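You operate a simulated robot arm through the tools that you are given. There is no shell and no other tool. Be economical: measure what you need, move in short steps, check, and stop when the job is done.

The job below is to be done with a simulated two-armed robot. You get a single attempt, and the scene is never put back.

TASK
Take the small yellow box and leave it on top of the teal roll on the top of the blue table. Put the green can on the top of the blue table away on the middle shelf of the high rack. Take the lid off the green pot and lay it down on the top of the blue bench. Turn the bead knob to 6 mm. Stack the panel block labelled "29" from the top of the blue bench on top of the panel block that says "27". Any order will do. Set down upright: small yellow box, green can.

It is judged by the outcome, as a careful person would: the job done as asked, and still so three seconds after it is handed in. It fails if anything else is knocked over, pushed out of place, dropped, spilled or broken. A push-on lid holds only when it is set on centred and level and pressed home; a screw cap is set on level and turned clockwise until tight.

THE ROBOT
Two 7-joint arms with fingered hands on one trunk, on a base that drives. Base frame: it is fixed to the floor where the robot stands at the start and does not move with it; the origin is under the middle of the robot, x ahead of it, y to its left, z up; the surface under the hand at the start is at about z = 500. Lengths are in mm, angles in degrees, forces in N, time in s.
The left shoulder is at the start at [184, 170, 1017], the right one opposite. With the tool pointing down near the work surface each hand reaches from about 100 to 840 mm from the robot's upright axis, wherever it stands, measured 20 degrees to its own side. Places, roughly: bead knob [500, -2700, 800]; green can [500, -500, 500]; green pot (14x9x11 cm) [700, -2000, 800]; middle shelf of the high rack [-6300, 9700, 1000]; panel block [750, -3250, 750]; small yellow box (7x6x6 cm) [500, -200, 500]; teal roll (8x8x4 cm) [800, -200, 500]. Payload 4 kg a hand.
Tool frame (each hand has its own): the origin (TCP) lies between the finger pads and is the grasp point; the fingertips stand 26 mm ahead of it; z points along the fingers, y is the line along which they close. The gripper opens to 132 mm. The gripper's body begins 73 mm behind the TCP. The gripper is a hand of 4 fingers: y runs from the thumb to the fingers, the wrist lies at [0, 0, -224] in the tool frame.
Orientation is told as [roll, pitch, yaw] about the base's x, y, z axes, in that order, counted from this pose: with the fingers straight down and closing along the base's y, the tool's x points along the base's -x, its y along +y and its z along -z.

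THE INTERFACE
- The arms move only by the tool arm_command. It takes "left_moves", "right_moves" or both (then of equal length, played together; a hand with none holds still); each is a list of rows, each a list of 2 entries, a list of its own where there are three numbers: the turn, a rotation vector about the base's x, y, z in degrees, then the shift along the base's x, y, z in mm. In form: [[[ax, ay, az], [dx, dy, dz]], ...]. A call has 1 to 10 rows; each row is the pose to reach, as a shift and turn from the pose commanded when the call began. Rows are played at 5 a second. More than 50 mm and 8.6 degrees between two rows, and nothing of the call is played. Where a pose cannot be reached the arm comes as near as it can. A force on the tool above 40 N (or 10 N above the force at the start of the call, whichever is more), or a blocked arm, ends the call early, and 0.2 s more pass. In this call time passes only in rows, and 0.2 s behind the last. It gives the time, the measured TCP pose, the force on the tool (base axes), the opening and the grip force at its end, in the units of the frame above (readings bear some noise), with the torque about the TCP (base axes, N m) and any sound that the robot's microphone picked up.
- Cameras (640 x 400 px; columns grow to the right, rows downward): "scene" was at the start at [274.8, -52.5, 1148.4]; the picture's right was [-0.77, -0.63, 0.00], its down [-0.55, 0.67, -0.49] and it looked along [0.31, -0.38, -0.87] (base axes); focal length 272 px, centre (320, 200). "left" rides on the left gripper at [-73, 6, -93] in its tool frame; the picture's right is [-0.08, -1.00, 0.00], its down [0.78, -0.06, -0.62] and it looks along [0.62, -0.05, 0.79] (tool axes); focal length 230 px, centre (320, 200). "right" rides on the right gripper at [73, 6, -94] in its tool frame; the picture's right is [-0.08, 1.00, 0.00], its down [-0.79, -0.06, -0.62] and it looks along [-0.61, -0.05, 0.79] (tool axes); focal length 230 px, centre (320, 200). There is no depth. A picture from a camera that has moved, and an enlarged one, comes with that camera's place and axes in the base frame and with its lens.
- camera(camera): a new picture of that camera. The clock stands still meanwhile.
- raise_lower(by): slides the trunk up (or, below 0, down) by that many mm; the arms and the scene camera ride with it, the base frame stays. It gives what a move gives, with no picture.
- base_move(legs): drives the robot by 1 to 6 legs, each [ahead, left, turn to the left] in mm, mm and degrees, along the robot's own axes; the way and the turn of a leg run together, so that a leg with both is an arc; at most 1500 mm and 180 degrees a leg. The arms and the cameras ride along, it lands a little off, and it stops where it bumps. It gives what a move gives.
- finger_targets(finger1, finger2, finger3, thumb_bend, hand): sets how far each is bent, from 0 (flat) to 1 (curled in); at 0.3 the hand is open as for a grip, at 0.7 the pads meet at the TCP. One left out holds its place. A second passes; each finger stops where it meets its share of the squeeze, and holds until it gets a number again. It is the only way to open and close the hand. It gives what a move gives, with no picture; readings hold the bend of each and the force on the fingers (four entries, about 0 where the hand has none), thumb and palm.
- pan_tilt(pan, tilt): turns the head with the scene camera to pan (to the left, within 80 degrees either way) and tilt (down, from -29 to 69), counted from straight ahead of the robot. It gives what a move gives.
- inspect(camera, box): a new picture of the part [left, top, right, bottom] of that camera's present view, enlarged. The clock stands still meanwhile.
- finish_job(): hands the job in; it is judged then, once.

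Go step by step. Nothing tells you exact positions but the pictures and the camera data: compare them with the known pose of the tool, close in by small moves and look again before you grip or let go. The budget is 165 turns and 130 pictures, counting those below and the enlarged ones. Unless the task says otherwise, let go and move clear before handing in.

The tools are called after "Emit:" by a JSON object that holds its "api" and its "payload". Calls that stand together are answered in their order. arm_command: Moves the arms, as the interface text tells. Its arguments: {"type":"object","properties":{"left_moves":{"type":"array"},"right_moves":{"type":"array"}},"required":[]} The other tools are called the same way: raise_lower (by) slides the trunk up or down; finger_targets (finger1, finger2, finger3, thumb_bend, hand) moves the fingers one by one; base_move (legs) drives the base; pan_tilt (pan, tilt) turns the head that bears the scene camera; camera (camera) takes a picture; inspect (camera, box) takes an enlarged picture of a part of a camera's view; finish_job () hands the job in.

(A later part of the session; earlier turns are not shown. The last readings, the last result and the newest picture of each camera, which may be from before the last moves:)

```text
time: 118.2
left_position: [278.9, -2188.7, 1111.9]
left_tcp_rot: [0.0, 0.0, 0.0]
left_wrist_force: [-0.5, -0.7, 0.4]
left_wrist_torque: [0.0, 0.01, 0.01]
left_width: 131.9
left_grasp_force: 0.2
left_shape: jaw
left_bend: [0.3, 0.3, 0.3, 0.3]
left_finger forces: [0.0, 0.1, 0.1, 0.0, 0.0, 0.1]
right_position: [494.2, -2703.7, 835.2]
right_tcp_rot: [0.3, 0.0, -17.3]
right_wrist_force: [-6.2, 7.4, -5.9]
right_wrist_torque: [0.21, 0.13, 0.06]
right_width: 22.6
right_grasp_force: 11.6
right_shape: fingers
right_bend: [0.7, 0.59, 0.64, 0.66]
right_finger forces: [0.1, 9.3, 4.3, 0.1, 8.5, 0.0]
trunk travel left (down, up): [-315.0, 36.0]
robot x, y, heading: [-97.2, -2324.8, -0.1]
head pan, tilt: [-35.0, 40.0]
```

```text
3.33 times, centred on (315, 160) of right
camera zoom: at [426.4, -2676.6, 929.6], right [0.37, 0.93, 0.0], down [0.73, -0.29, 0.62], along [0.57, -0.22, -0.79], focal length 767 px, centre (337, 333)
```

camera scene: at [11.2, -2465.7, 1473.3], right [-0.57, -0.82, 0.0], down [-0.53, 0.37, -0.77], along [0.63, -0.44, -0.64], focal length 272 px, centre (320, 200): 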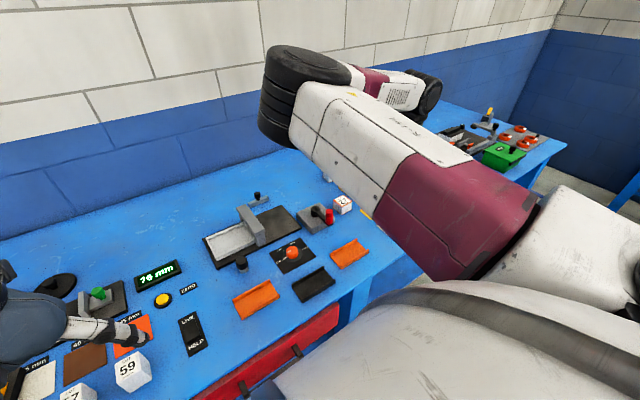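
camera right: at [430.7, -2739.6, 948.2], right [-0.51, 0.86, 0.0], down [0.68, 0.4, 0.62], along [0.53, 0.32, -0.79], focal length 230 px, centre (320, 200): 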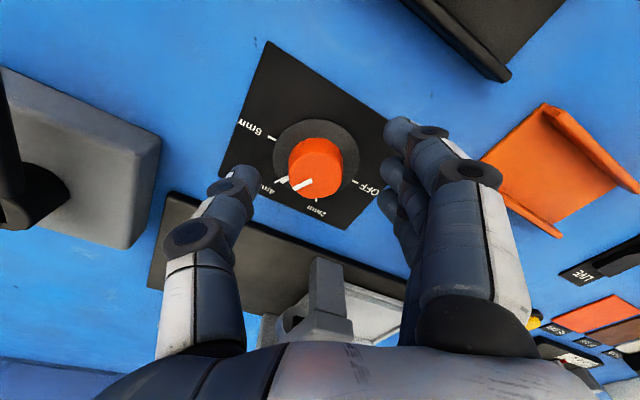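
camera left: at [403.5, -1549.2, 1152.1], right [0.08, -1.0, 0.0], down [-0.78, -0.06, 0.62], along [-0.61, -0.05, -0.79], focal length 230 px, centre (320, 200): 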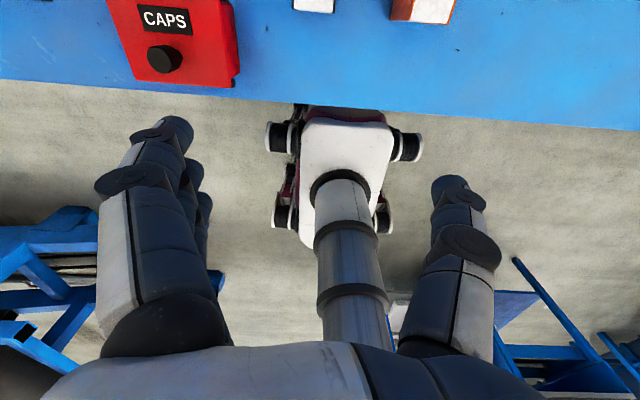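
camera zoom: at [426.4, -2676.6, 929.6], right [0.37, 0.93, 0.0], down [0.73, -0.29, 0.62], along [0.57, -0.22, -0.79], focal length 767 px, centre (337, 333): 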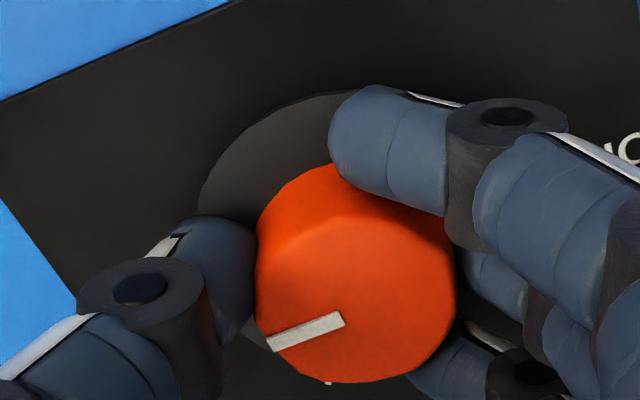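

Pointer at about −76°; about 14° more.

Emit:
{"api": "arm_command", "payload": {"right_moves": [[[0, 0, -7], [0, 0, 0]], [[0, 0, -13], [0, 0, 0]], [[0, 0, -13], [0, 0, 0]]]}}

Emit:
{"api": "finger_targets", "payload": {"hand": "right", "finger1": 0.45, "finger2": 0.45, "finger3": 0.45, "thumb_bend": 0.45}}

Emit:
{"api": "inspect", "payload": {"camera": "right", "box": [230, 100, 400, 220]}}

```text
time: 119.0
left_position: [280.7, -2187.8, 1112.7]
left_tcp_rot: [0.0, 0.0, 0.0]
left_wrist_force: [-0.5, -0.5, -0.2]
left_wrist_torque: [0.01, 0.01, 0.0]
left_width: 131.9
left_grasp_force: 0.0
left_shape: jaw
left_bend: [0.3, 0.3, 0.3, 0.3]
left_finger forces: [0.1, 0.0, 0.1, 0.0, 0.0, 0.0]
right_position: [494.6, -2705.4, 835.8]
right_tcp_rot: [0.3, 0.0, -30.2]
right_wrist_force: [0.9, 5.2, -1.5]
right_wrist_torque: [0.22, -0.06, 0.22]
right_width: 22.6
right_grasp_force: 11.4
right_shape: fingers
right_bend: [0.7, 0.59, 0.65, 0.66]
right_finger forces: [0.0, 10.0, 4.2, 0.1, 7.9, 0.0]
trunk travel left (down, up): [-315.0, 36.0]
robot x, y, heading: [-102.1, -2326.7, 0.1]
head pan, tilt: [-35.0, 40.0]
```

```text
time: 120.0
left_position: [279.9, -2188.7, 1112.5]
left_tcp_rot: [0.1, 0.0, 0.0]
left_wrist_force: [0.0, 0.9, 0.1]
left_wrist_torque: [-0.01, 0.0, -0.01]
left_width: 131.8
left_grasp_force: 0.0
left_shape: jaw
left_bend: [0.3, 0.3, 0.3, 0.3]
left_finger forces: [0.0, 0.0, 0.0, 0.0, 0.0, 0.0]
right_position: [493.5, -2705.0, 834.2]
right_tcp_rot: [0.2, 0.1, -30.1]
right_wrist_force: [-0.6, -0.2, -0.5]
right_wrist_torque: [-0.02, -0.04, -0.03]
right_width: 86.4
right_grasp_force: 0.1
right_shape: fingers
right_bend: [0.45, 0.45, 0.45, 0.45]
right_finger forces: [0.1, 0.0, 0.0, 0.1, 0.1, 0.1]
trunk travel left (down, up): [-315.0, 36.0]
robot x, y, heading: [-95.9, -2321.0, 0.0]
head pan, tilt: [-35.0, 40.0]
```

```text
3.33 times, centred on (315, 160) of right
camera zoom: at [433.7, -2662.1, 929.2], right [0.57, 0.82, 0.0], down [0.65, -0.45, 0.62], along [0.51, -0.35, -0.79], focal length 767 px, centre (337, 333)
```

zoom: 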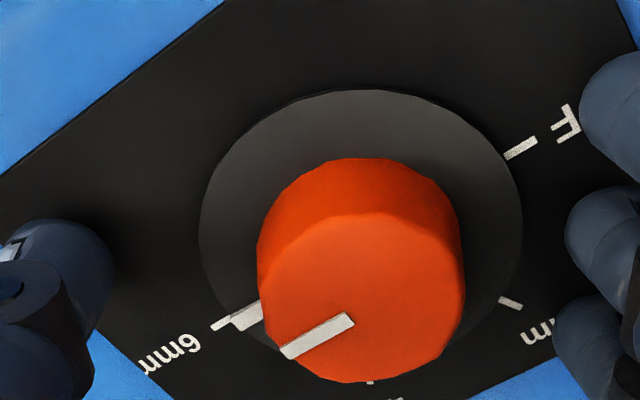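

The pointer lines up with the 6 mm tick. Raising the hand and verifying from above.

Emit:
{"api": "arm_command", "payload": {"right_moves": [[[0, 0, 0], [0, 0, 30]], [[0, 0, 8], [0, 0, 70]], [[0, 0, 16], [0, 0, 110]], [[0, 0, 24], [-15, 0, 140]], [[0, 0, 30], [-30, 0, 165]], [[0, 0, 30], [-30, 0, 165]]]}}

Emit:
{"api": "inspect", "payload": {"camera": "right", "box": [260, 40, 400, 140]}}

```text
time: 121.4
left_position: [280.4, -2188.2, 1112.7]
left_tcp_rot: [0.0, 0.0, 0.0]
left_wrist_force: [-0.6, -0.5, -1.0]
left_wrist_torque: [0.02, 0.01, -0.04]
left_width: 131.8
left_grasp_force: 0.0
left_shape: jaw
left_bend: [0.3, 0.3, 0.3, 0.3]
left_finger forces: [0.1, 0.0, 0.0, 0.0, 0.1, 0.0]
right_position: [462.5, -2708.7, 996.5]
right_tcp_rot: [0.3, 0.1, -0.3]
right_wrist_force: [-0.5, 0.2, 0.7]
right_wrist_torque: [-0.04, -0.03, 0.01]
right_width: 86.4
right_grasp_force: 0.2
right_shape: fingers
right_bend: [0.45, 0.45, 0.45, 0.45]
right_finger forces: [0.1, 0.1, 0.0, 0.1, 0.0, 0.0]
trunk travel left (down, up): [-315.0, 36.0]
robot x, y, heading: [-95.9, -2319.2, 0.1]
head pan, tilt: [-35.0, 40.0]
```

```text
4.00 times, centred on (330, 90) of right
camera zoom: at [390.8, -2702.7, 1091.9], right [0.08, 1.0, 0.0], down [0.79, -0.07, 0.61], along [0.61, -0.05, -0.79], focal length 920 px, centre (280, 640)
```

zoom: 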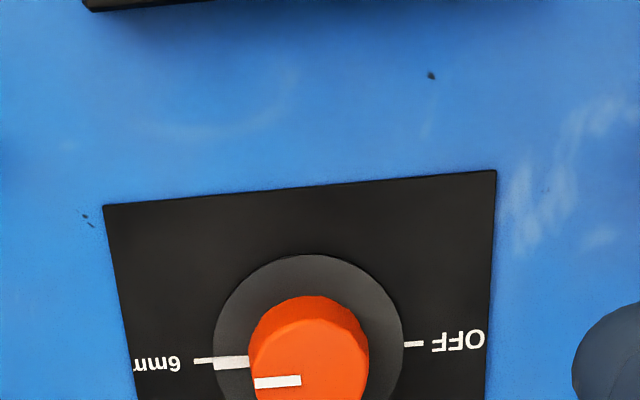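

Knob set at 6 mm. Now driving right toward the numbered panel blocks.

Emit:
{"api": "base_move", "payload": {"legs": [[0, -520, 0]]}}

Emit:
{"api": "pan_tilt", "payload": {"pan": -30, "tilt": 45}}

Emit:
{"api": "camera", "payload": {"camera": "scene"}}

Emit:
{"api": "camera", "payload": {"camera": "right"}}

```text
time: 126.4
left_position: [280.5, -2700.2, 1111.6]
left_tcp_rot: [0.0, 0.0, 0.1]
left_wrist_force: [-0.2, 0.1, 0.1]
left_wrist_torque: [0.0, 0.02, 0.02]
left_width: 131.8
left_grasp_force: 0.1
left_shape: jaw
left_bend: [0.3, 0.3, 0.3, 0.3]
left_finger forces: [0.0, 0.1, 0.0, 0.0, 0.0, 0.0]
right_position: [465.4, -3219.5, 998.2]
right_tcp_rot: [0.3, 0.0, -0.4]
right_wrist_force: [-0.2, 0.0, -0.1]
right_wrist_torque: [0.0, 0.01, 0.0]
right_width: 86.8
right_grasp_force: 0.1
right_shape: fingers
right_bend: [0.45, 0.45, 0.45, 0.45]
right_finger forces: [0.0, 0.1, 0.1, 0.0, 0.0, 0.0]
trunk travel left (down, up): [-315.0, 36.0]
robot x, y, heading: [-96.7, -2835.2, 0.2]
head pan, tilt: [-35.0, 40.0]
```

```text
time: 127.0
left_position: [280.4, -2700.2, 1112.5]
left_tcp_rot: [0.0, -0.1, 0.1]
left_wrist_force: [0.5, -0.7, -0.2]
left_wrist_torque: [0.01, 0.01, -0.01]
left_width: 132.0
left_grasp_force: 0.1
left_shape: jaw
left_bend: [0.3, 0.3, 0.3, 0.3]
left_finger forces: [0.1, 0.0, 0.0, 0.1, 0.0, 0.0]
right_position: [464.5, -3219.2, 997.7]
right_tcp_rot: [0.3, 0.1, -0.6]
right_wrist_force: [-0.4, 0.9, -0.2]
right_wrist_torque: [0.01, -0.01, 0.02]
right_width: 86.5
right_grasp_force: 0.0
right_shape: fingers
right_bend: [0.45, 0.45, 0.45, 0.45]
right_finger forces: [0.1, 0.0, 0.1, 0.1, 0.0, 0.1]
trunk travel left (down, up): [-315.0, 36.0]
robot x, y, heading: [-97.3, -2829.9, 0.3]
head pan, tilt: [-30.0, 45.0]
```

```text
56 pictures are left
camera scene: at [12.6, -2875.5, 1466.2], right [-0.5, -0.87, 0.0], down [-0.61, 0.35, -0.71], along [0.61, -0.35, -0.71], focal length 272 px, centre (320, 200)
```

scene: 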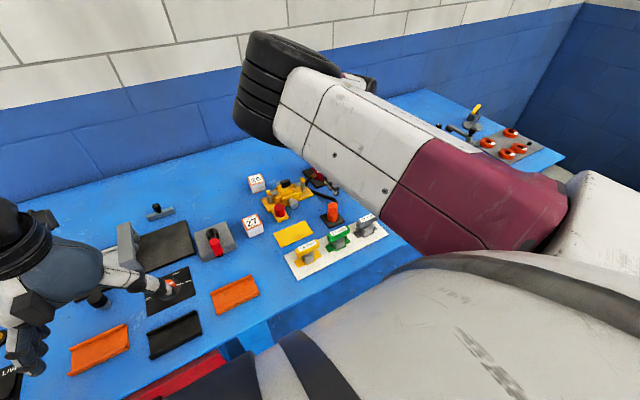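

```text
55 pictures are left
camera right: at [391.6, -3213.0, 1092.1], right [0.09, 1.0, 0.01], down [0.78, -0.07, 0.62], along [0.61, -0.05, -0.79], focal length 230 px, centre (320, 200)
```

right: 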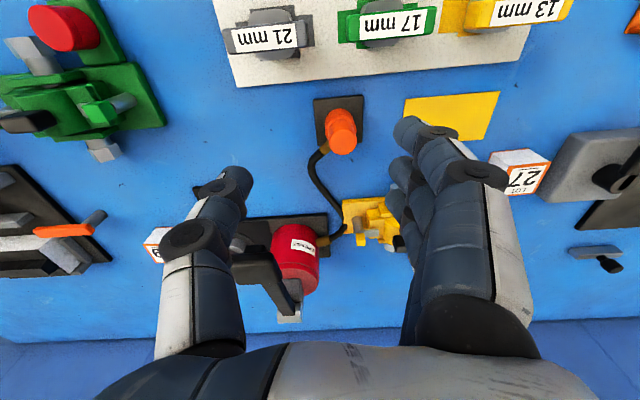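

A block is partly hidden behind the thumb at around (672,−3530). Zooming, and opening the hand for a clearer view.

Emit:
{"api": "finger_targets", "payload": {"hand": "right", "finger1": 0.2, "finger2": 0.2, "finger3": 0.2, "thumb_bend": 0.2}}

Emit:
{"api": "inspect", "payload": {"camera": "right", "box": [90, 180, 330, 330]}}

Emit:
{"api": "inspect", "payload": {"camera": "scene", "box": [220, 150, 400, 270]}}

```text
time: 128.0
left_position: [280.7, -2699.4, 1111.7]
left_tcp_rot: [0.0, 0.0, 0.1]
left_wrist_force: [-0.1, -0.1, 0.7]
left_wrist_torque: [0.01, 0.01, -0.03]
left_width: 131.7
left_grasp_force: 0.0
left_shape: jaw
left_bend: [0.3, 0.3, 0.3, 0.3]
left_finger forces: [0.1, 0.1, 0.1, 0.0, 0.0, 0.0]
right_position: [464.7, -3218.0, 997.3]
right_tcp_rot: [0.2, -0.1, -0.4]
right_wrist_force: [-0.1, 0.1, -0.4]
right_wrist_torque: [0.03, -0.02, 0.06]
right_width: 156.2
right_grasp_force: 0.1
right_shape: fingers
right_bend: [0.2, 0.2, 0.2, 0.2]
right_finger forces: [0.0, 0.0, 0.0, 0.0, 0.0, 0.0]
trunk travel left (down, up): [-315.0, 36.0]
robot x, y, heading: [-99.3, -2833.2, 0.1]
head pan, tilt: [-30.0, 45.0]
```

```text
2.67 times, centred on (210, 255) of right
camera zoom: at [391.7, -3212.6, 1092.1], right [0.08, 1.0, 0.01], down [0.78, -0.07, 0.62], along [0.61, -0.05, -0.79], focal length 614 px, centre (613, 53)
```

zoom: 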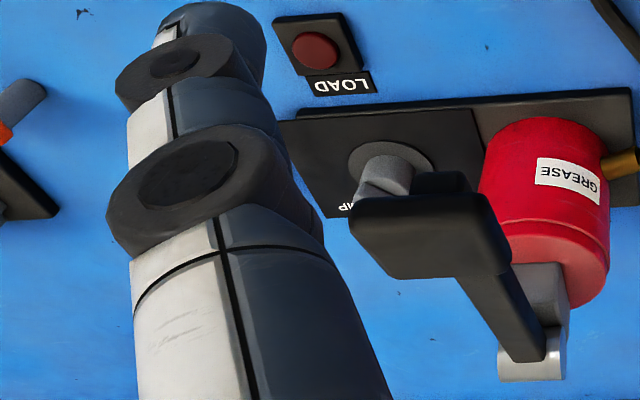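

```text
3.33 times, centred on (310, 210) of scene
camera zoom: at [12.7, -2875.4, 1466.1], right [-0.5, -0.87, 0.0], down [-0.61, 0.35, -0.71], along [0.61, -0.35, -0.71], focal length 908 px, centre (353, 167)
```

zoom: 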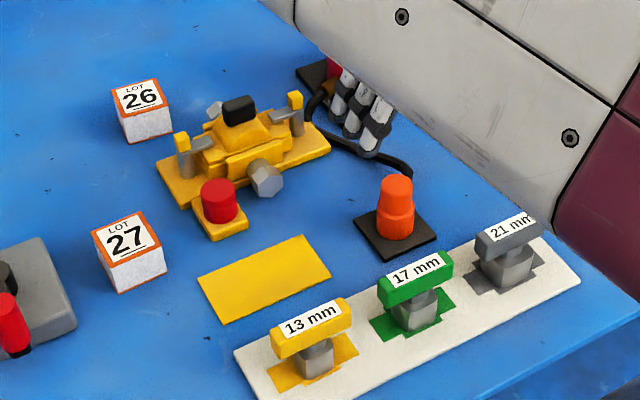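

Block 27 is near (575,−2962). Driving further right to find 29.

Emit:
{"api": "base_move", "payload": {"legs": [[0, -330, 0]]}}

Emit:
{"api": "camera", "payload": {"camera": "right"}}

Emit:
{"api": "camera", "payload": {"camera": "scene"}}

```text
time: 131.5
left_position: [281.5, -3029.4, 1112.4]
left_tcp_rot: [-0.1, 0.0, -0.1]
left_wrist_force: [-0.1, -0.2, 0.4]
left_wrist_torque: [0.0, 0.03, 0.02]
left_width: 132.0
left_grasp_force: 0.0
left_shape: jaw
left_bend: [0.3, 0.3, 0.3, 0.3]
left_finger forces: [0.1, 0.1, 0.0, 0.0, 0.0, 0.0]
right_position: [463.9, -3549.6, 997.7]
right_tcp_rot: [0.3, 0.0, -0.6]
right_wrist_force: [0.0, -0.5, 0.2]
right_wrist_torque: [-0.03, 0.0, 0.03]
right_width: 156.6
right_grasp_force: 0.2
right_shape: fingers
right_bend: [0.2, 0.2, 0.2, 0.2]
right_finger forces: [0.1, 0.1, 0.0, 0.0, 0.0, 0.0]
trunk travel left (down, up): [-315.0, 36.0]
robot x, y, heading: [-98.3, -3158.4, -0.2]
head pan, tilt: [-30.0, 45.0]
```

```text
52 pictures are left
camera right: at [390.7, -3543.2, 1092.1], right [0.09, 1.0, 0.01], down [0.78, -0.07, 0.62], along [0.61, -0.05, -0.79], focal length 230 px, centre (320, 200)
```

right: 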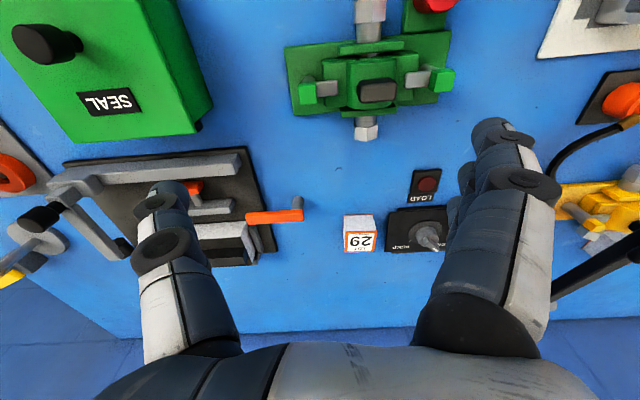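

```text
51 pictures are left
camera scene: at [12.6, -3205.0, 1466.1], right [-0.5, -0.87, 0.0], down [-0.61, 0.35, -0.71], along [0.61, -0.35, -0.71], focal length 272 px, centre (320, 200)
```

scene: 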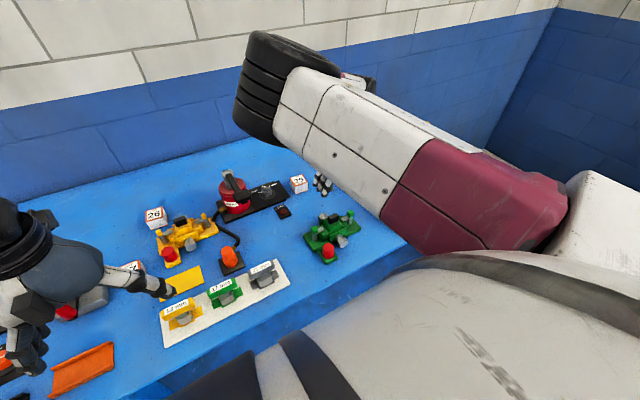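

Block 29 is near (672,−3502). I'll drive forward and lower the trunk for reach while the hand is retracted, with fingers pre-shaped narrow.

Emit:
{"api": "base_move", "payload": {"legs": [[110, 0, 0]]}}

Emit:
{"api": "raise_lower", "payload": {"by": -60}}

Emit:
{"api": "finger_targets", "payload": {"hand": "right", "finger1": 0.43, "finger2": 0.43, "finger3": 0.43, "thumb_bend": 0.43}}

Emit:
{"api": "camera", "payload": {"camera": "right"}}

```text
time: 132.7
left_position: [392.0, -3029.1, 1112.4]
left_tcp_rot: [0.0, 0.2, 0.1]
left_wrist_force: [0.6, 0.5, 0.6]
left_wrist_torque: [0.03, 0.04, -0.03]
left_width: 131.9
left_grasp_force: 0.0
left_shape: jaw
left_bend: [0.3, 0.3, 0.3, 0.3]
left_finger forces: [0.0, 0.0, 0.0, 0.1, 0.1, 0.1]
right_position: [575.4, -3549.1, 997.3]
right_tcp_rot: [0.3, 0.0, -0.5]
right_wrist_force: [-0.1, 0.3, 0.1]
right_wrist_torque: [0.01, 0.0, 0.02]
right_width: 156.2
right_grasp_force: 0.1
right_shape: fingers
right_bend: [0.2, 0.2, 0.2, 0.2]
right_finger forces: [0.0, 0.0, 0.1, 0.0, 0.1, 0.1]
trunk travel left (down, up): [-315.0, 36.0]
robot x, y, heading: [12.3, -3164.6, 0.2]
head pan, tilt: [-30.0, 45.0]
```

```text
time: 133.7
left_position: [390.7, -3027.3, 1052.9]
left_tcp_rot: [0.0, -0.1, 0.1]
left_wrist_force: [-0.1, 0.7, 0.6]
left_wrist_torque: [0.01, 0.0, 0.02]
left_width: 132.0
left_grasp_force: 0.0
left_shape: jaw
left_bend: [0.3, 0.3, 0.3, 0.3]
left_finger forces: [0.0, 0.0, 0.1, 0.0, 0.1, 0.1]
right_position: [574.1, -3547.8, 937.9]
right_tcp_rot: [0.4, -0.1, -0.5]
right_wrist_force: [0.0, 1.3, -0.5]
right_wrist_torque: [-0.01, -0.03, 0.01]
right_width: 156.4
right_grasp_force: 0.0
right_shape: fingers
right_bend: [0.2, 0.2, 0.2, 0.2]
right_finger forces: [0.0, 0.0, 0.0, 0.1, 0.0, 0.1]
trunk travel left (down, up): [-255.0, 96.0]
robot x, y, heading: [13.0, -3162.3, 0.0]
head pan, tilt: [-30.0, 45.0]
```

```text
time: 134.7
left_position: [391.0, -3028.6, 1052.0]
left_tcp_rot: [-0.1, 0.0, 0.0]
left_wrist_force: [-0.4, 0.2, -1.1]
left_wrist_torque: [-0.02, -0.01, -0.01]
left_width: 131.8
left_grasp_force: 0.0
left_shape: jaw
left_bend: [0.3, 0.3, 0.3, 0.3]
left_finger forces: [0.0, 0.0, 0.0, 0.0, 0.0, 0.0]
right_position: [576.0, -3548.0, 937.2]
right_tcp_rot: [0.3, 0.2, -0.6]
right_wrist_force: [-0.9, 0.1, -0.1]
right_wrist_torque: [0.0, -0.03, 0.0]
right_width: 94.5
right_grasp_force: 0.0
right_shape: fingers
right_bend: [0.43, 0.43, 0.43, 0.43]
right_finger forces: [0.0, 0.1, 0.0, 0.0, 0.1, 0.0]
trunk travel left (down, up): [-255.0, 96.0]
robot x, y, heading: [13.8, -3162.7, 0.2]
head pan, tilt: [-30.0, 45.0]
```

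```text
50 pictures are left
camera right: at [501.6, -3542.1, 1032.1], right [0.09, 1.0, 0.01], down [0.78, -0.07, 0.62], along [0.61, -0.05, -0.79], focal length 230 px, centre (320, 200)
```

right: 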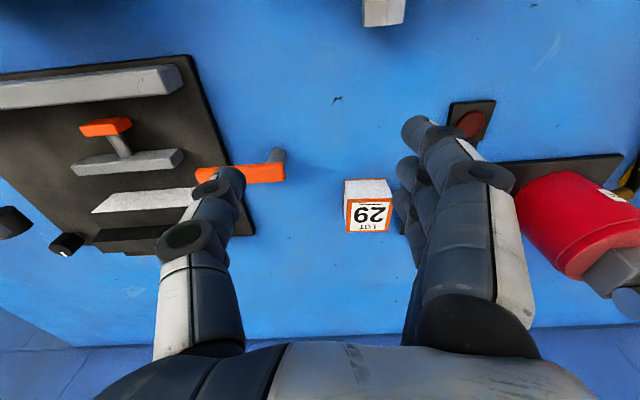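

Block 29 is at about (679,−3502). Moving above it.

Emit:
{"api": "arm_command", "payload": {"right_moves": [[[0, 0, 0], [25, 12, 0]], [[0, 0, 0], [55, 25, -5]], [[0, 0, 0], [85, 38, -15]], [[0, 0, 0], [102, 46, -30]], [[0, 0, 0], [102, 46, -37]], [[0, 0, 0], [102, 46, -37]]]}}

Emit:
{"api": "camera", "payload": {"camera": "right"}}

```text
time: 136.1
left_position: [390.7, -3029.5, 1052.7]
left_tcp_rot: [0.0, 0.0, 0.1]
left_wrist_force: [-0.9, -0.1, 0.1]
left_wrist_torque: [-0.04, 0.03, -0.02]
left_width: 132.0
left_grasp_force: 0.0
left_shape: jaw
left_bend: [0.3, 0.3, 0.3, 0.3]
left_finger forces: [0.1, 0.0, 0.0, 0.1, 0.0, 0.1]
right_position: [676.6, -3503.7, 899.6]
right_tcp_rot: [0.3, 0.1, -0.4]
right_wrist_force: [-0.3, -0.7, -0.3]
right_wrist_torque: [0.02, 0.01, 0.03]
right_width: 94.7
right_grasp_force: 0.0
right_shape: fingers
right_bend: [0.43, 0.43, 0.43, 0.43]
right_finger forces: [0.0, 0.1, 0.1, 0.1, 0.1, 0.0]
trunk travel left (down, up): [-255.0, 96.0]
robot x, y, heading: [11.6, -3163.0, 0.1]
head pan, tilt: [-30.0, 45.0]
```

```text
49 pictures are left
camera right: at [603.9, -3496.8, 994.0], right [0.09, 1.0, 0.01], down [0.78, -0.07, 0.62], along [0.61, -0.05, -0.79], focal length 230 px, centre (320, 200)
```

right: 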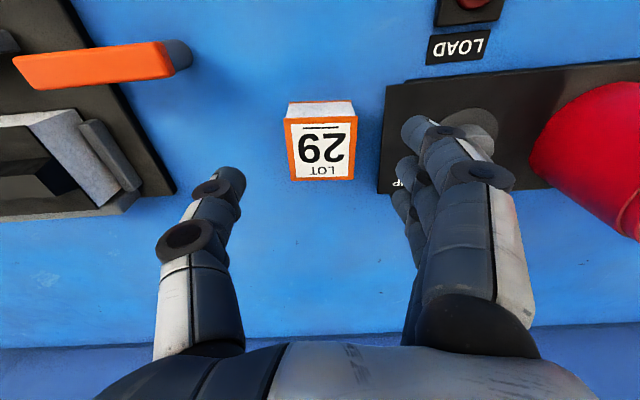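

Centred. Narrowing the fingers to clear the plate beside it, then descending and gripping.

Emit:
{"api": "finger_targets", "payload": {"hand": "right", "finger1": 0.48, "finger2": 0.48, "finger3": 0.48, "thumb_bend": 0.48}}

Emit:
{"api": "arm_command", "payload": {"right_moves": [[[0, 0, 0], [1, 0, -20]], [[0, 0, 0], [1, 0, -40]], [[0, 0, 0], [1, 0, -56]], [[0, 0, 0], [1, 0, -67]], [[0, 0, 0], [1, 0, -67]]]}}

Emit:
{"api": "camera", "payload": {"camera": "right"}}

```text
time: 137.1
left_position: [389.6, -3028.9, 1051.2]
left_tcp_rot: [0.0, 0.0, 0.2]
left_wrist_force: [0.8, -0.8, 0.1]
left_wrist_torque: [0.02, 0.0, -0.01]
left_width: 131.8
left_grasp_force: 0.0
left_shape: jaw
left_bend: [0.3, 0.3, 0.3, 0.3]
left_finger forces: [0.0, 0.1, 0.0, 0.0, 0.0, 0.0]
right_position: [675.5, -3503.4, 900.2]
right_tcp_rot: [0.3, -0.1, -0.5]
right_wrist_force: [-0.1, 0.4, -0.7]
right_wrist_torque: [0.0, -0.01, 0.01]
right_width: 78.0
right_grasp_force: 0.1
right_shape: fingers
right_bend: [0.48, 0.48, 0.48, 0.48]
right_finger forces: [0.0, 0.0, 0.0, 0.0, 0.0, 0.0]
trunk travel left (down, up): [-255.0, 96.0]
robot x, y, heading: [14.2, -3164.3, 0.0]
head pan, tilt: [-30.0, 45.0]
```

```text
time: 138.3
left_position: [390.4, -3028.2, 1052.5]
left_tcp_rot: [0.0, 0.0, 0.1]
left_wrist_force: [-0.3, 0.1, -0.5]
left_wrist_torque: [0.03, 0.01, -0.02]
left_width: 132.1
left_grasp_force: 0.1
left_shape: jaw
left_bend: [0.3, 0.3, 0.3, 0.3]
left_finger forces: [0.0, 0.0, 0.0, 0.0, 0.0, 0.1]
right_position: [678.5, -3504.3, 833.4]
right_tcp_rot: [0.4, 0.0, -0.5]
right_wrist_force: [0.1, 0.5, 1.0]
right_wrist_torque: [-0.11, 0.01, -0.02]
right_width: 78.0
right_grasp_force: 0.3
right_shape: fingers
right_bend: [0.48, 0.48, 0.48, 0.48]
right_finger forces: [0.1, 0.1, 0.1, 0.0, 0.9, 0.0]
trunk travel left (down, up): [-255.0, 96.0]
robot x, y, heading: [12.9, -3163.1, 0.1]
head pan, tilt: [-30.0, 45.0]
```

```text
48 pictures are left
camera right: at [605.1, -3497.2, 927.4], right [0.09, 1.0, 0.0], down [0.78, -0.07, 0.62], along [0.61, -0.05, -0.79], focal length 230 px, centre (320, 200)
```

right: 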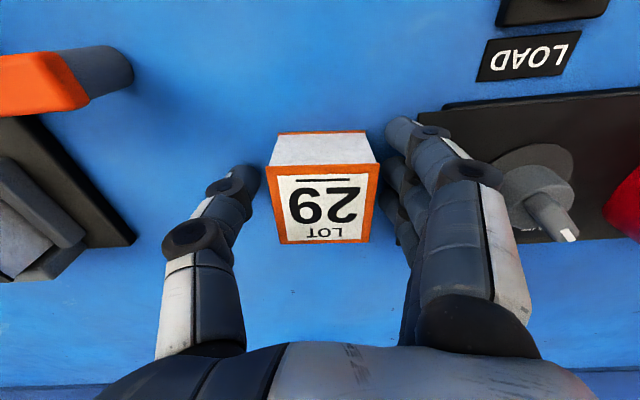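

Emit:
{"api": "finger_targets", "payload": {"hand": "right", "finger1": 0.7, "finger2": 0.7, "finger3": 0.7, "thumb_bend": 0.7}}

Emit:
{"api": "arm_command", "payload": {"right_moves": [[[0, 0, 0], [0, 0, 15]], [[0, 0, 0], [0, 0, 50]], [[0, 0, 0], [-10, 0, 90]], [[0, 0, 0], [-40, 0, 120]], [[0, 0, 0], [-75, 0, 130]], [[0, 0, 0], [-110, 0, 130]], [[0, 0, 0], [-110, 0, 130]]]}}

Emit:
{"api": "camera", "payload": {"camera": "right"}}

```text
time: 139.3
left_position: [390.7, -3029.1, 1052.0]
left_tcp_rot: [0.0, -0.1, 0.1]
left_wrist_force: [0.0, 0.3, -0.6]
left_wrist_torque: [-0.02, 0.02, 0.02]
left_width: 132.1
left_grasp_force: 0.1
left_shape: jaw
left_bend: [0.3, 0.3, 0.3, 0.3]
left_finger forces: [0.0, 0.0, 0.1, 0.0, 0.0, 0.1]
right_position: [677.5, -3504.8, 833.3]
right_tcp_rot: [0.3, 0.1, -0.5]
right_wrist_force: [1.0, 0.7, 0.1]
right_wrist_torque: [0.01, 0.0, -0.01]
right_width: 46.7
right_grasp_force: 23.2
right_shape: fingers
right_bend: [0.61, 0.58, 0.59, 0.6]
right_finger forces: [12.8, 7.1, 6.1, 0.0, 19.7, 0.0]
trunk travel left (down, up): [-255.0, 96.0]
robot x, y, heading: [10.1, -3164.2, 0.4]
head pan, tilt: [-30.0, 45.0]
```

```text
time: 141.1
left_position: [390.5, -3028.5, 1052.3]
left_tcp_rot: [0.1, 0.0, 0.1]
left_wrist_force: [-0.2, 0.5, 0.2]
left_wrist_torque: [0.0, -0.01, -0.04]
left_width: 132.1
left_grasp_force: 0.0
left_shape: jaw
left_bend: [0.3, 0.3, 0.3, 0.3]
left_finger forces: [0.0, 0.0, 0.0, 0.0, 0.0, 0.1]
right_position: [558.0, -3531.4, 957.0]
right_tcp_rot: [1.5, 0.5, -4.5]
right_wrist_force: [0.6, -0.2, -0.5]
right_wrist_torque: [0.0, -0.01, -0.01]
right_width: 46.6
right_grasp_force: 21.6
right_shape: fingers
right_bend: [0.61, 0.58, 0.58, 0.6]
right_finger forces: [11.5, 7.1, 6.3, 0.0, 19.3, 0.1]
trunk travel left (down, up): [-255.0, 96.0]
robot x, y, heading: [13.8, -3163.6, 0.4]
head pan, tilt: [-30.0, 45.0]
stopped in row 7 (right hand): the arm was blocked; the commanded pose is now the measured one
```

```text
47 pictures are left
camera right: at [485.9, -3521.7, 1053.0], right [0.16, 0.99, 0.02], down [0.78, -0.14, 0.61], along [0.6, -0.08, -0.79], focal length 230 px, centre (320, 200)
```

right: 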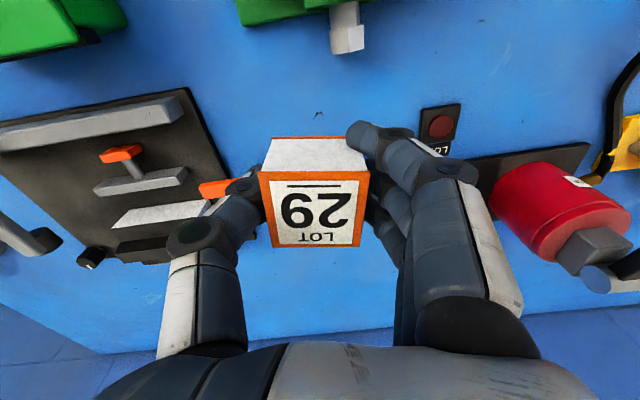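

Lifted block 29. Raising, backing off and driving left to block 27.

Emit:
{"api": "raise_lower", "payload": {"by": 60}}

Emit:
{"api": "base_move", "payload": {"legs": [[-75, 0, 0], [0, 550, 0]]}}

Emit:
{"api": "camera", "payload": {"camera": "right"}}

Emit:
{"api": "camera", "payload": {"camera": "scene"}}

```text
time: 142.1
left_position: [391.1, -3026.9, 1111.8]
left_tcp_rot: [0.1, 0.1, 0.1]
left_wrist_force: [0.3, 0.1, -0.4]
left_wrist_torque: [-0.02, 0.03, 0.01]
left_width: 132.1
left_grasp_force: 0.0
left_shape: jaw
left_bend: [0.3, 0.3, 0.3, 0.3]
left_finger forces: [0.0, 0.1, 0.0, 0.0, 0.0, 0.0]
right_position: [558.8, -3536.0, 1020.3]
right_tcp_rot: [1.5, 0.3, -5.2]
right_wrist_force: [0.5, -0.5, -1.9]
right_wrist_torque: [0.03, 0.03, 0.02]
right_width: 46.8
right_grasp_force: 22.2
right_shape: fingers
right_bend: [0.61, 0.58, 0.58, 0.6]
right_finger forces: [11.5, 7.2, 6.4, 0.1, 19.2, 0.0]
trunk travel left (down, up): [-315.0, 36.0]
robot x, y, heading: [10.3, -3162.6, -0.1]
head pan, tilt: [-30.0, 45.0]
```

```text
time: 147.9
left_position: [310.9, -2486.9, 1111.4]
left_tcp_rot: [0.0, 0.1, 0.7]
left_wrist_force: [-1.0, -0.2, -0.8]
left_wrist_torque: [-0.01, -0.01, 0.0]
left_width: 131.8
left_grasp_force: 0.0
left_shape: jaw
left_bend: [0.3, 0.3, 0.3, 0.3]
left_finger forces: [0.1, 0.0, 0.0, 0.0, 0.0, 0.0]
right_position: [482.2, -2994.2, 1017.2]
right_tcp_rot: [1.5, 0.6, -4.6]
right_wrist_force: [0.2, -0.3, -0.8]
right_wrist_torque: [0.0, -0.02, 0.01]
right_width: 46.9
right_grasp_force: 22.7
right_shape: fingers
right_bend: [0.61, 0.58, 0.58, 0.6]
right_finger forces: [11.4, 7.2, 6.3, 0.1, 19.3, 0.0]
trunk travel left (down, up): [-315.0, 36.0]
robot x, y, heading: [-63.1, -2628.8, 0.9]
head pan, tilt: [-30.0, 45.0]
```

```text
46 pictures are left
camera right: at [410.2, -2983.9, 1112.4], right [0.16, 0.99, 0.03], down [0.78, -0.14, 0.61], along [0.6, -0.07, -0.79], focal length 230 px, centre (320, 200)
```

right: 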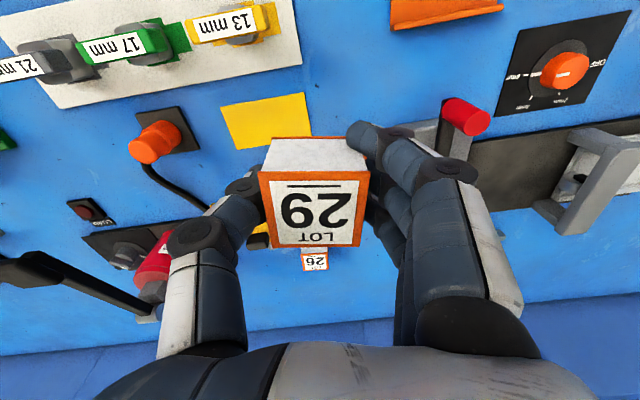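

```text
45 pictures are left
camera scene: at [44.9, -2666.7, 1466.1], right [-0.49, -0.87, 0.0], down [-0.62, 0.35, -0.71], along [0.62, -0.35, -0.71], focal length 272 px, centre (320, 200)
```

scene: 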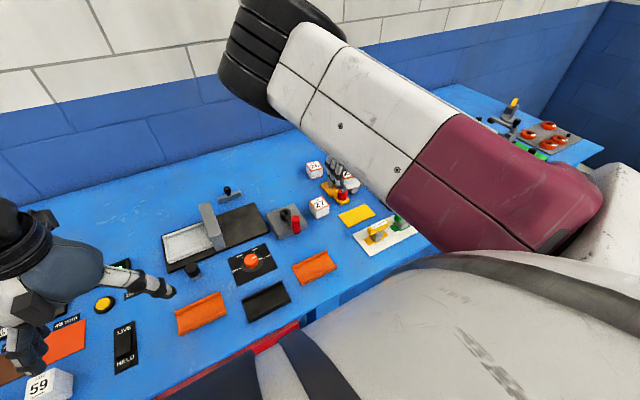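

Zooming for an accurate position of block 27.

Emit:
{"api": "inspect", "payload": {"camera": "scene", "box": [270, 150, 390, 240]}}

```text
4.44 times, centred on (330, 195) of scene
camera zoom: at [44.9, -2666.7, 1466.1], right [-0.49, -0.87, 0.0], down [-0.62, 0.35, -0.71], along [0.62, -0.35, -0.71], focal length 1210 px, centre (276, 222)
```

zoom: 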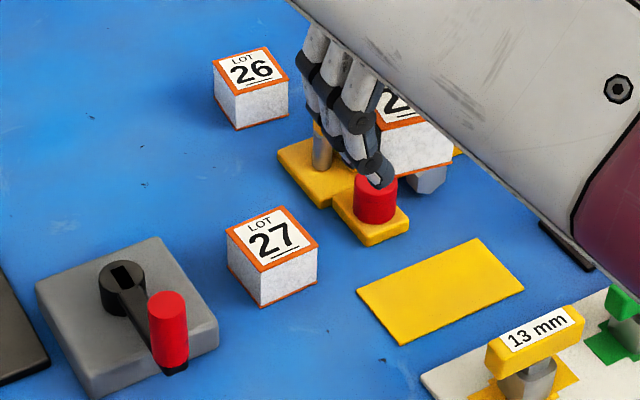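

Block 27's top centre is about (581,−2966), aligned with the axes. Bringing block 29 above it.

Emit:
{"api": "arm_command", "payload": {"right_moves": [[[-0.5, 0, 2], [25, 7, -10]], [[-1, -0.3, 4], [50, 14, -30]], [[-1.4, -0.5, 4], [75, 21, -55]], [[-1.4, -0.5, 4], [98, 28, -75]], [[-1.4, -0.5, 4], [98, 28, -87]], [[-1.4, -0.5, 4], [98, 28, -87]]]}}

Emit:
{"api": "inspect", "payload": {"camera": "scene", "box": [270, 140, 390, 230]}}

Emit:
{"api": "camera", "payload": {"camera": "right"}}

```text
time: 149.3
left_position: [310.2, -2487.5, 1112.7]
left_tcp_rot: [0.0, 0.0, 0.6]
left_wrist_force: [0.3, 1.4, 0.3]
left_wrist_torque: [0.0, 0.01, 0.0]
left_width: 132.0
left_grasp_force: 0.0
left_shape: jaw
left_bend: [0.3, 0.3, 0.3, 0.3]
left_finger forces: [0.0, 0.0, 0.1, 0.1, 0.0, 0.1]
right_position: [578.9, -2964.4, 931.0]
right_tcp_rot: [0.2, 0.1, -0.6]
right_wrist_force: [-0.3, 0.2, -1.0]
right_wrist_torque: [0.0, 0.0, 0.01]
right_width: 46.8
right_grasp_force: 22.0
right_shape: fingers
right_bend: [0.61, 0.58, 0.58, 0.6]
right_finger forces: [11.2, 7.1, 6.3, 0.1, 19.0, 0.1]
trunk travel left (down, up): [-315.0, 36.0]
robot x, y, heading: [-64.8, -2625.7, 0.6]
head pan, tilt: [-30.0, 45.0]
```

```text
4.44 times, centred on (330, 185) of scene
camera zoom: at [45.0, -2666.8, 1466.1], right [-0.49, -0.87, 0.0], down [-0.62, 0.35, -0.71], along [0.62, -0.35, -0.71], focal length 1210 px, centre (276, 267)
```

zoom: 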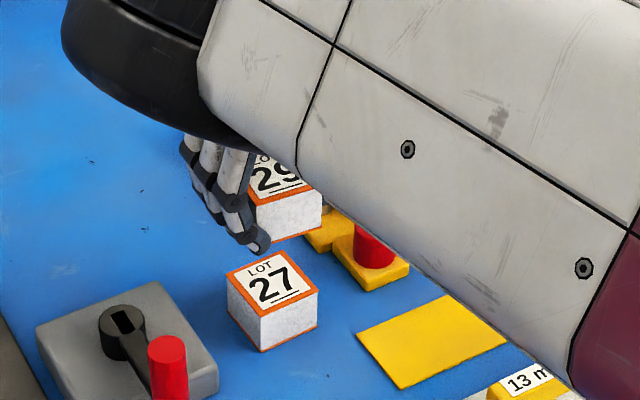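

```text
42 pictures are left
camera right: at [507.6, -2957.5, 1024.9], right [0.09, 1.0, 0.0], down [0.78, -0.07, 0.62], along [0.61, -0.05, -0.79], focal length 230 px, centre (320, 200)
```

right: 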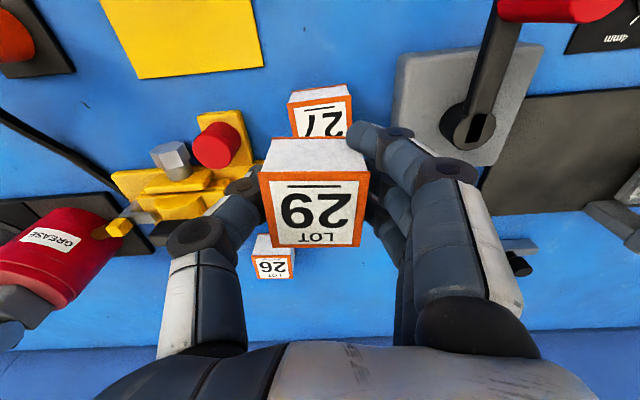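

Block 29 sits about (+2,−4) mm off and 8° rotated relative to 27. Correcting and lowering to just above.

Emit:
{"api": "arm_command", "payload": {"right_moves": [[[0, 0, 4], [-1, 2, -8]], [[0, 0, 8], [-2.5, 4, -18]], [[0, 0, 8], [-2.5, 4, -30]], [[0, 0, 8], [-2.5, 4, -40]], [[0, 0, 8], [-2.5, 4, -40]]]}}

Emit:
{"api": "inspect", "payload": {"camera": "scene", "box": [280, 150, 370, 220]}}

Emit:
{"api": "camera", "payload": {"camera": "right"}}

```text
time: 150.5
left_position: [310.1, -2487.3, 1111.2]
left_tcp_rot: [0.0, 0.0, 0.7]
left_wrist_force: [0.4, 1.2, 0.4]
left_wrist_torque: [0.04, -0.01, 0.0]
left_width: 131.7
left_grasp_force: 0.1
left_shape: jaw
left_bend: [0.3, 0.3, 0.3, 0.3]
left_finger forces: [0.0, 0.0, 0.0, 0.1, 0.0, 0.0]
right_position: [577.9, -2960.5, 889.9]
right_tcp_rot: [0.2, 0.0, 7.3]
right_wrist_force: [0.0, 0.4, -0.5]
right_wrist_torque: [0.03, 0.0, -0.04]
right_width: 46.6
right_grasp_force: 21.7
right_shape: fingers
right_bend: [0.61, 0.58, 0.58, 0.6]
right_finger forces: [11.3, 7.0, 6.3, 0.0, 19.1, 0.0]
trunk travel left (down, up): [-315.0, 36.0]
robot x, y, heading: [-66.9, -2626.1, 0.9]
head pan, tilt: [-30.0, 45.0]
```

```text
5.71 times, centred on (325, 185) of scene
camera zoom: at [44.9, -2666.7, 1466.1], right [-0.49, -0.87, 0.0], down [-0.62, 0.35, -0.71], along [0.62, -0.35, -0.71], focal length 1556 px, centre (291, 286)
```

zoom: 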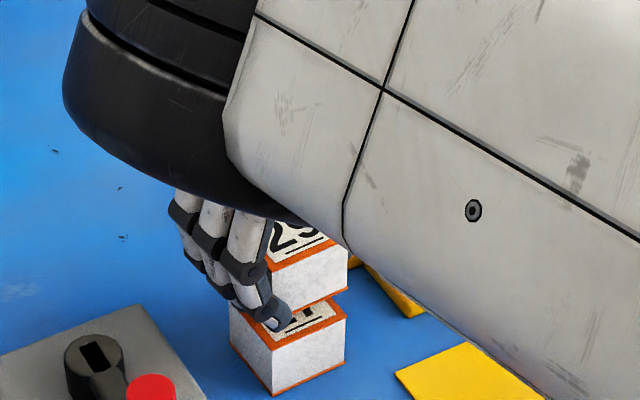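

```text
40 pictures are left
camera right: at [504.3, -2964.4, 984.7], right [-0.05, 1.0, 0.0], down [0.79, 0.04, 0.62], along [0.61, 0.03, -0.79], focal length 230 px, centre (320, 200)
```

right: 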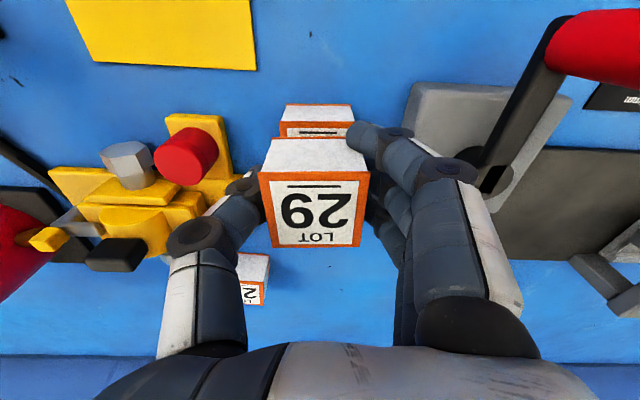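

Aligned within about a millimetre or two. Lowering slowly onto block 27.

Emit:
{"api": "arm_command", "payload": {"right_moves": [[[0, 0, 0], [0, 0, -6]], [[0, 0, 0], [0, 0, -12]], [[0, 0, 0], [0, 0, -15]], [[0, 0, 0], [0, 0, -17]], [[0, 0, 0], [0, 0, -17]]]}}

Emit:
{"api": "inspect", "payload": {"camera": "scene", "box": [280, 150, 370, 220]}}

```text
time: 151.7
left_position: [311.1, -2487.8, 1112.1]
left_tcp_rot: [0.0, 0.0, 0.7]
left_wrist_force: [0.4, -0.6, -1.4]
left_wrist_torque: [-0.02, 0.0, -0.02]
left_width: 132.1
left_grasp_force: 0.0
left_shape: jaw
left_bend: [0.3, 0.3, 0.3, 0.3]
left_finger forces: [0.0, 0.0, 0.1, 0.0, 0.1, 0.0]
right_position: [577.4, -2961.8, 871.3]
right_tcp_rot: [0.2, 0.1, 7.4]
right_wrist_force: [-1.0, -0.3, -1.3]
right_wrist_torque: [-0.03, -0.01, 0.02]
right_width: 46.7
right_grasp_force: 21.5
right_shape: fingers
right_bend: [0.61, 0.58, 0.58, 0.6]
right_finger forces: [11.5, 7.1, 6.3, 0.0, 19.1, 0.0]
trunk travel left (down, up): [-315.0, 36.0]
robot x, y, heading: [-64.9, -2627.3, 1.0]
head pan, tilt: [-30.0, 45.0]
```

```text
5.71 times, centred on (325, 185) of scene
camera zoom: at [44.9, -2666.8, 1466.1], right [-0.49, -0.87, 0.0], down [-0.62, 0.35, -0.71], along [0.62, -0.35, -0.71], focal length 1556 px, centre (291, 286)
```

zoom: 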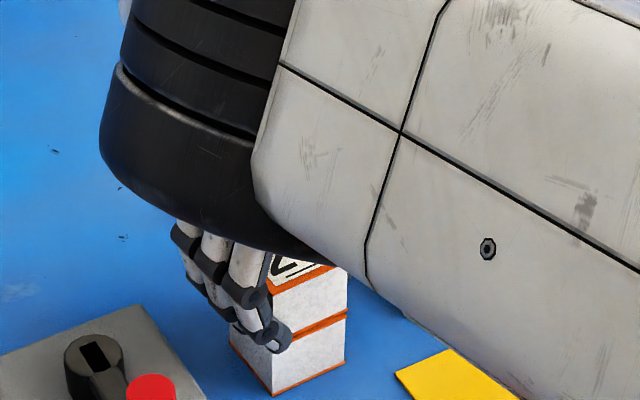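

Emit:
{"api": "arm_command", "payload": {"right_moves": [[[0, 0, 0], [0, 0, -2]], [[0, 0, 0], [0, 0, -4]], [[0, 0, 0], [0, 0, -5]], [[0, 0, 0], [0, 0, -5]]]}}

Emit:
{"api": "inspect", "payload": {"camera": "scene", "box": [300, 185, 345, 220]}}

```text
time: 152.7
left_position: [308.2, -2485.9, 1113.7]
left_tcp_rot: [0.0, -0.2, 0.7]
left_wrist_force: [-0.2, -0.3, -0.1]
left_wrist_torque: [0.04, 0.02, 0.02]
left_width: 131.8
left_grasp_force: 0.1
left_shape: jaw
left_bend: [0.3, 0.3, 0.3, 0.3]
left_finger forces: [0.0, 0.0, 0.1, 0.1, 0.1, 0.1]
right_position: [577.4, -2960.6, 870.4]
right_tcp_rot: [0.0, -0.2, 7.4]
right_wrist_force: [2.5, 0.8, 27.5]
right_wrist_torque: [0.21, 0.07, -0.06]
right_width: 46.7
right_grasp_force: 27.4
right_shape: fingers
right_bend: [0.63, 0.59, 0.6, 0.61]
right_finger forces: [18.1, 7.5, 7.0, 0.0, 21.6, 0.0]
trunk travel left (down, up): [-315.0, 36.0]
robot x, y, heading: [-64.2, -2625.8, 0.8]
head pan, tilt: [-30.0, 45.0]
```

```text
11.43 times, centred on (322, 202) of scene
camera zoom: at [42.3, -2665.2, 1466.6], right [-0.49, -0.87, 0.0], down [-0.62, 0.35, -0.71], along [0.62, -0.35, -0.71], focal length 3112 px, centre (291, 171)
```

zoom: 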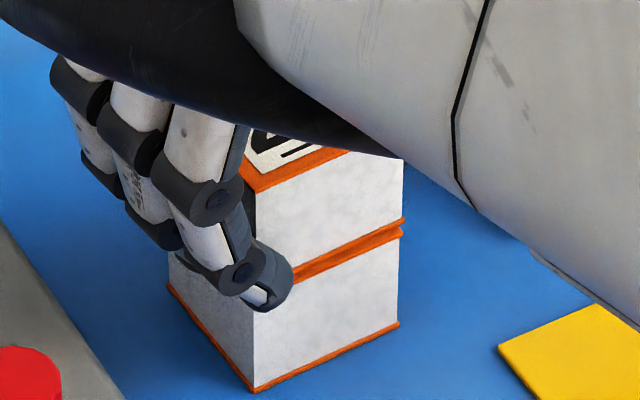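

Seated on block 27. Relaxing, releasing and lifting away.

Emit:
{"api": "arm_command", "payload": {"right_moves": [[[0, 0, 0], [0, 0, 2]], [[0, 0, 0], [0, 0, 4]], [[0, 0, 0], [0, 0, 4]]]}}

Emit:
{"api": "finger_targets", "payload": {"hand": "right", "finger1": 0.45, "finger2": 0.45, "finger3": 0.45, "thumb_bend": 0.45}}

Emit:
{"api": "arm_command", "payload": {"right_moves": [[[0, 0, 0], [0, 0, 15]], [[0, 0, 0], [0, 0, 45]], [[0, 0, 0], [0, 0, 85]], [[0, 0, 0], [-15, -10, 120]], [[0, 0, 0], [-40, -20, 150]], [[0, 0, 0], [-70, -30, 160]]]}}

Emit:
{"api": "camera", "payload": {"camera": "right"}}

Emit:
{"api": "camera", "payload": {"camera": "scene"}}

```text
time: 153.5
left_position: [310.5, -2487.6, 1111.9]
left_tcp_rot: [0.0, 0.0, 0.7]
left_wrist_force: [0.3, -0.7, 0.5]
left_wrist_torque: [0.01, -0.02, 0.0]
left_width: 132.1
left_grasp_force: 0.1
left_shape: jaw
left_bend: [0.3, 0.3, 0.3, 0.3]
left_finger forces: [0.0, 0.1, 0.1, 0.1, 0.0, 0.0]
right_position: [576.1, -2962.6, 870.7]
right_tcp_rot: [0.2, 0.1, 7.5]
right_wrist_force: [1.5, 1.3, 10.0]
right_wrist_torque: [0.04, -0.06, 0.04]
right_width: 46.6
right_grasp_force: 22.9
right_shape: fingers
right_bend: [0.62, 0.59, 0.6, 0.61]
right_finger forces: [10.1, 7.8, 7.5, 0.0, 19.6, 0.1]
trunk travel left (down, up): [-315.0, 36.0]
robot x, y, heading: [-63.7, -2626.8, 1.0]
head pan, tilt: [-30.0, 45.0]
```

```text
time: 154.5
left_position: [310.5, -2488.3, 1111.7]
left_tcp_rot: [0.0, -0.1, 0.7]
left_wrist_force: [0.5, 0.1, -0.2]
left_wrist_torque: [0.01, 0.01, -0.02]
left_width: 131.9
left_grasp_force: 0.1
left_shape: jaw
left_bend: [0.3, 0.3, 0.3, 0.3]
left_finger forces: [0.1, 0.1, 0.0, 0.1, 0.0, 0.0]
right_position: [577.2, -2961.1, 872.1]
right_tcp_rot: [0.1, 0.0, 7.4]
right_wrist_force: [-0.4, 0.5, 0.6]
right_wrist_torque: [0.0, 0.01, -0.04]
right_width: 86.3
right_grasp_force: 0.1
right_shape: fingers
right_bend: [0.45, 0.45, 0.45, 0.45]
right_finger forces: [0.1, 0.1, 0.1, 0.0, 0.0, 0.0]
trunk travel left (down, up): [-315.0, 36.0]
robot x, y, heading: [-66.4, -2627.3, 0.5]
head pan, tilt: [-30.0, 45.0]
```

```text
time: 155.9
left_position: [311.0, -2488.8, 1112.3]
left_tcp_rot: [0.0, 0.1, 0.8]
left_wrist_force: [0.3, -0.8, 0.1]
left_wrist_torque: [0.0, -0.02, 0.0]
left_width: 131.7
left_grasp_force: 0.0
left_shape: jaw
left_bend: [0.3, 0.3, 0.3, 0.3]
left_finger forces: [0.0, 0.1, 0.1, 0.0, 0.0, 0.1]
right_position: [498.7, -3009.3, 1026.1]
right_tcp_rot: [0.4, 0.7, 5.7]
right_wrist_force: [1.0, -0.3, 1.0]
right_wrist_torque: [0.01, -0.03, -0.02]
right_width: 86.5
right_grasp_force: 0.0
right_shape: fingers
right_bend: [0.45, 0.45, 0.45, 0.45]
right_finger forces: [0.0, 0.0, 0.1, 0.0, 0.0, 0.0]
trunk travel left (down, up): [-315.0, 36.0]
robot x, y, heading: [-64.4, -2627.1, 0.5]
head pan, tilt: [-30.0, 45.0]
```

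```text
37 pictures are left
camera right: at [426.1, -3010.7, 1120.7], right [-0.02, 1.0, 0.01], down [0.79, 0.01, 0.61], along [0.61, 0.02, -0.79], focal length 230 px, centre (320, 200)
```

right: 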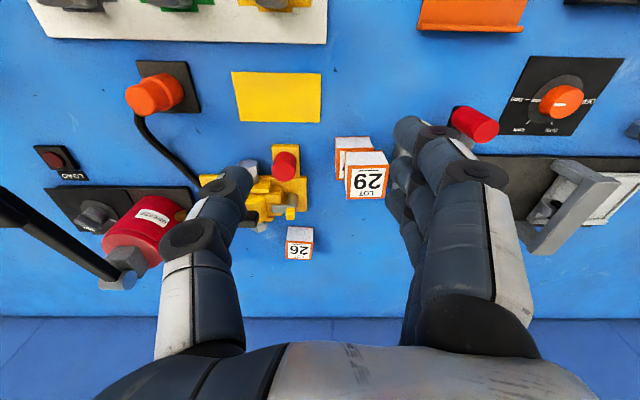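

```text
36 pictures are left
camera scene: at [44.3, -2667.2, 1466.2], right [-0.49, -0.87, 0.0], down [-0.62, 0.35, -0.71], along [0.62, -0.35, -0.71], focal length 272 px, centre (320, 200)
```

scene: 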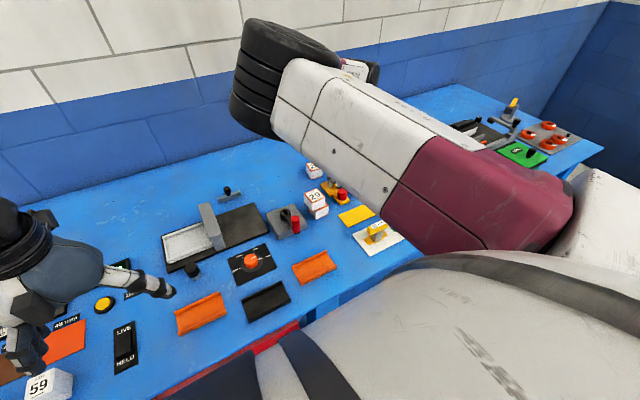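

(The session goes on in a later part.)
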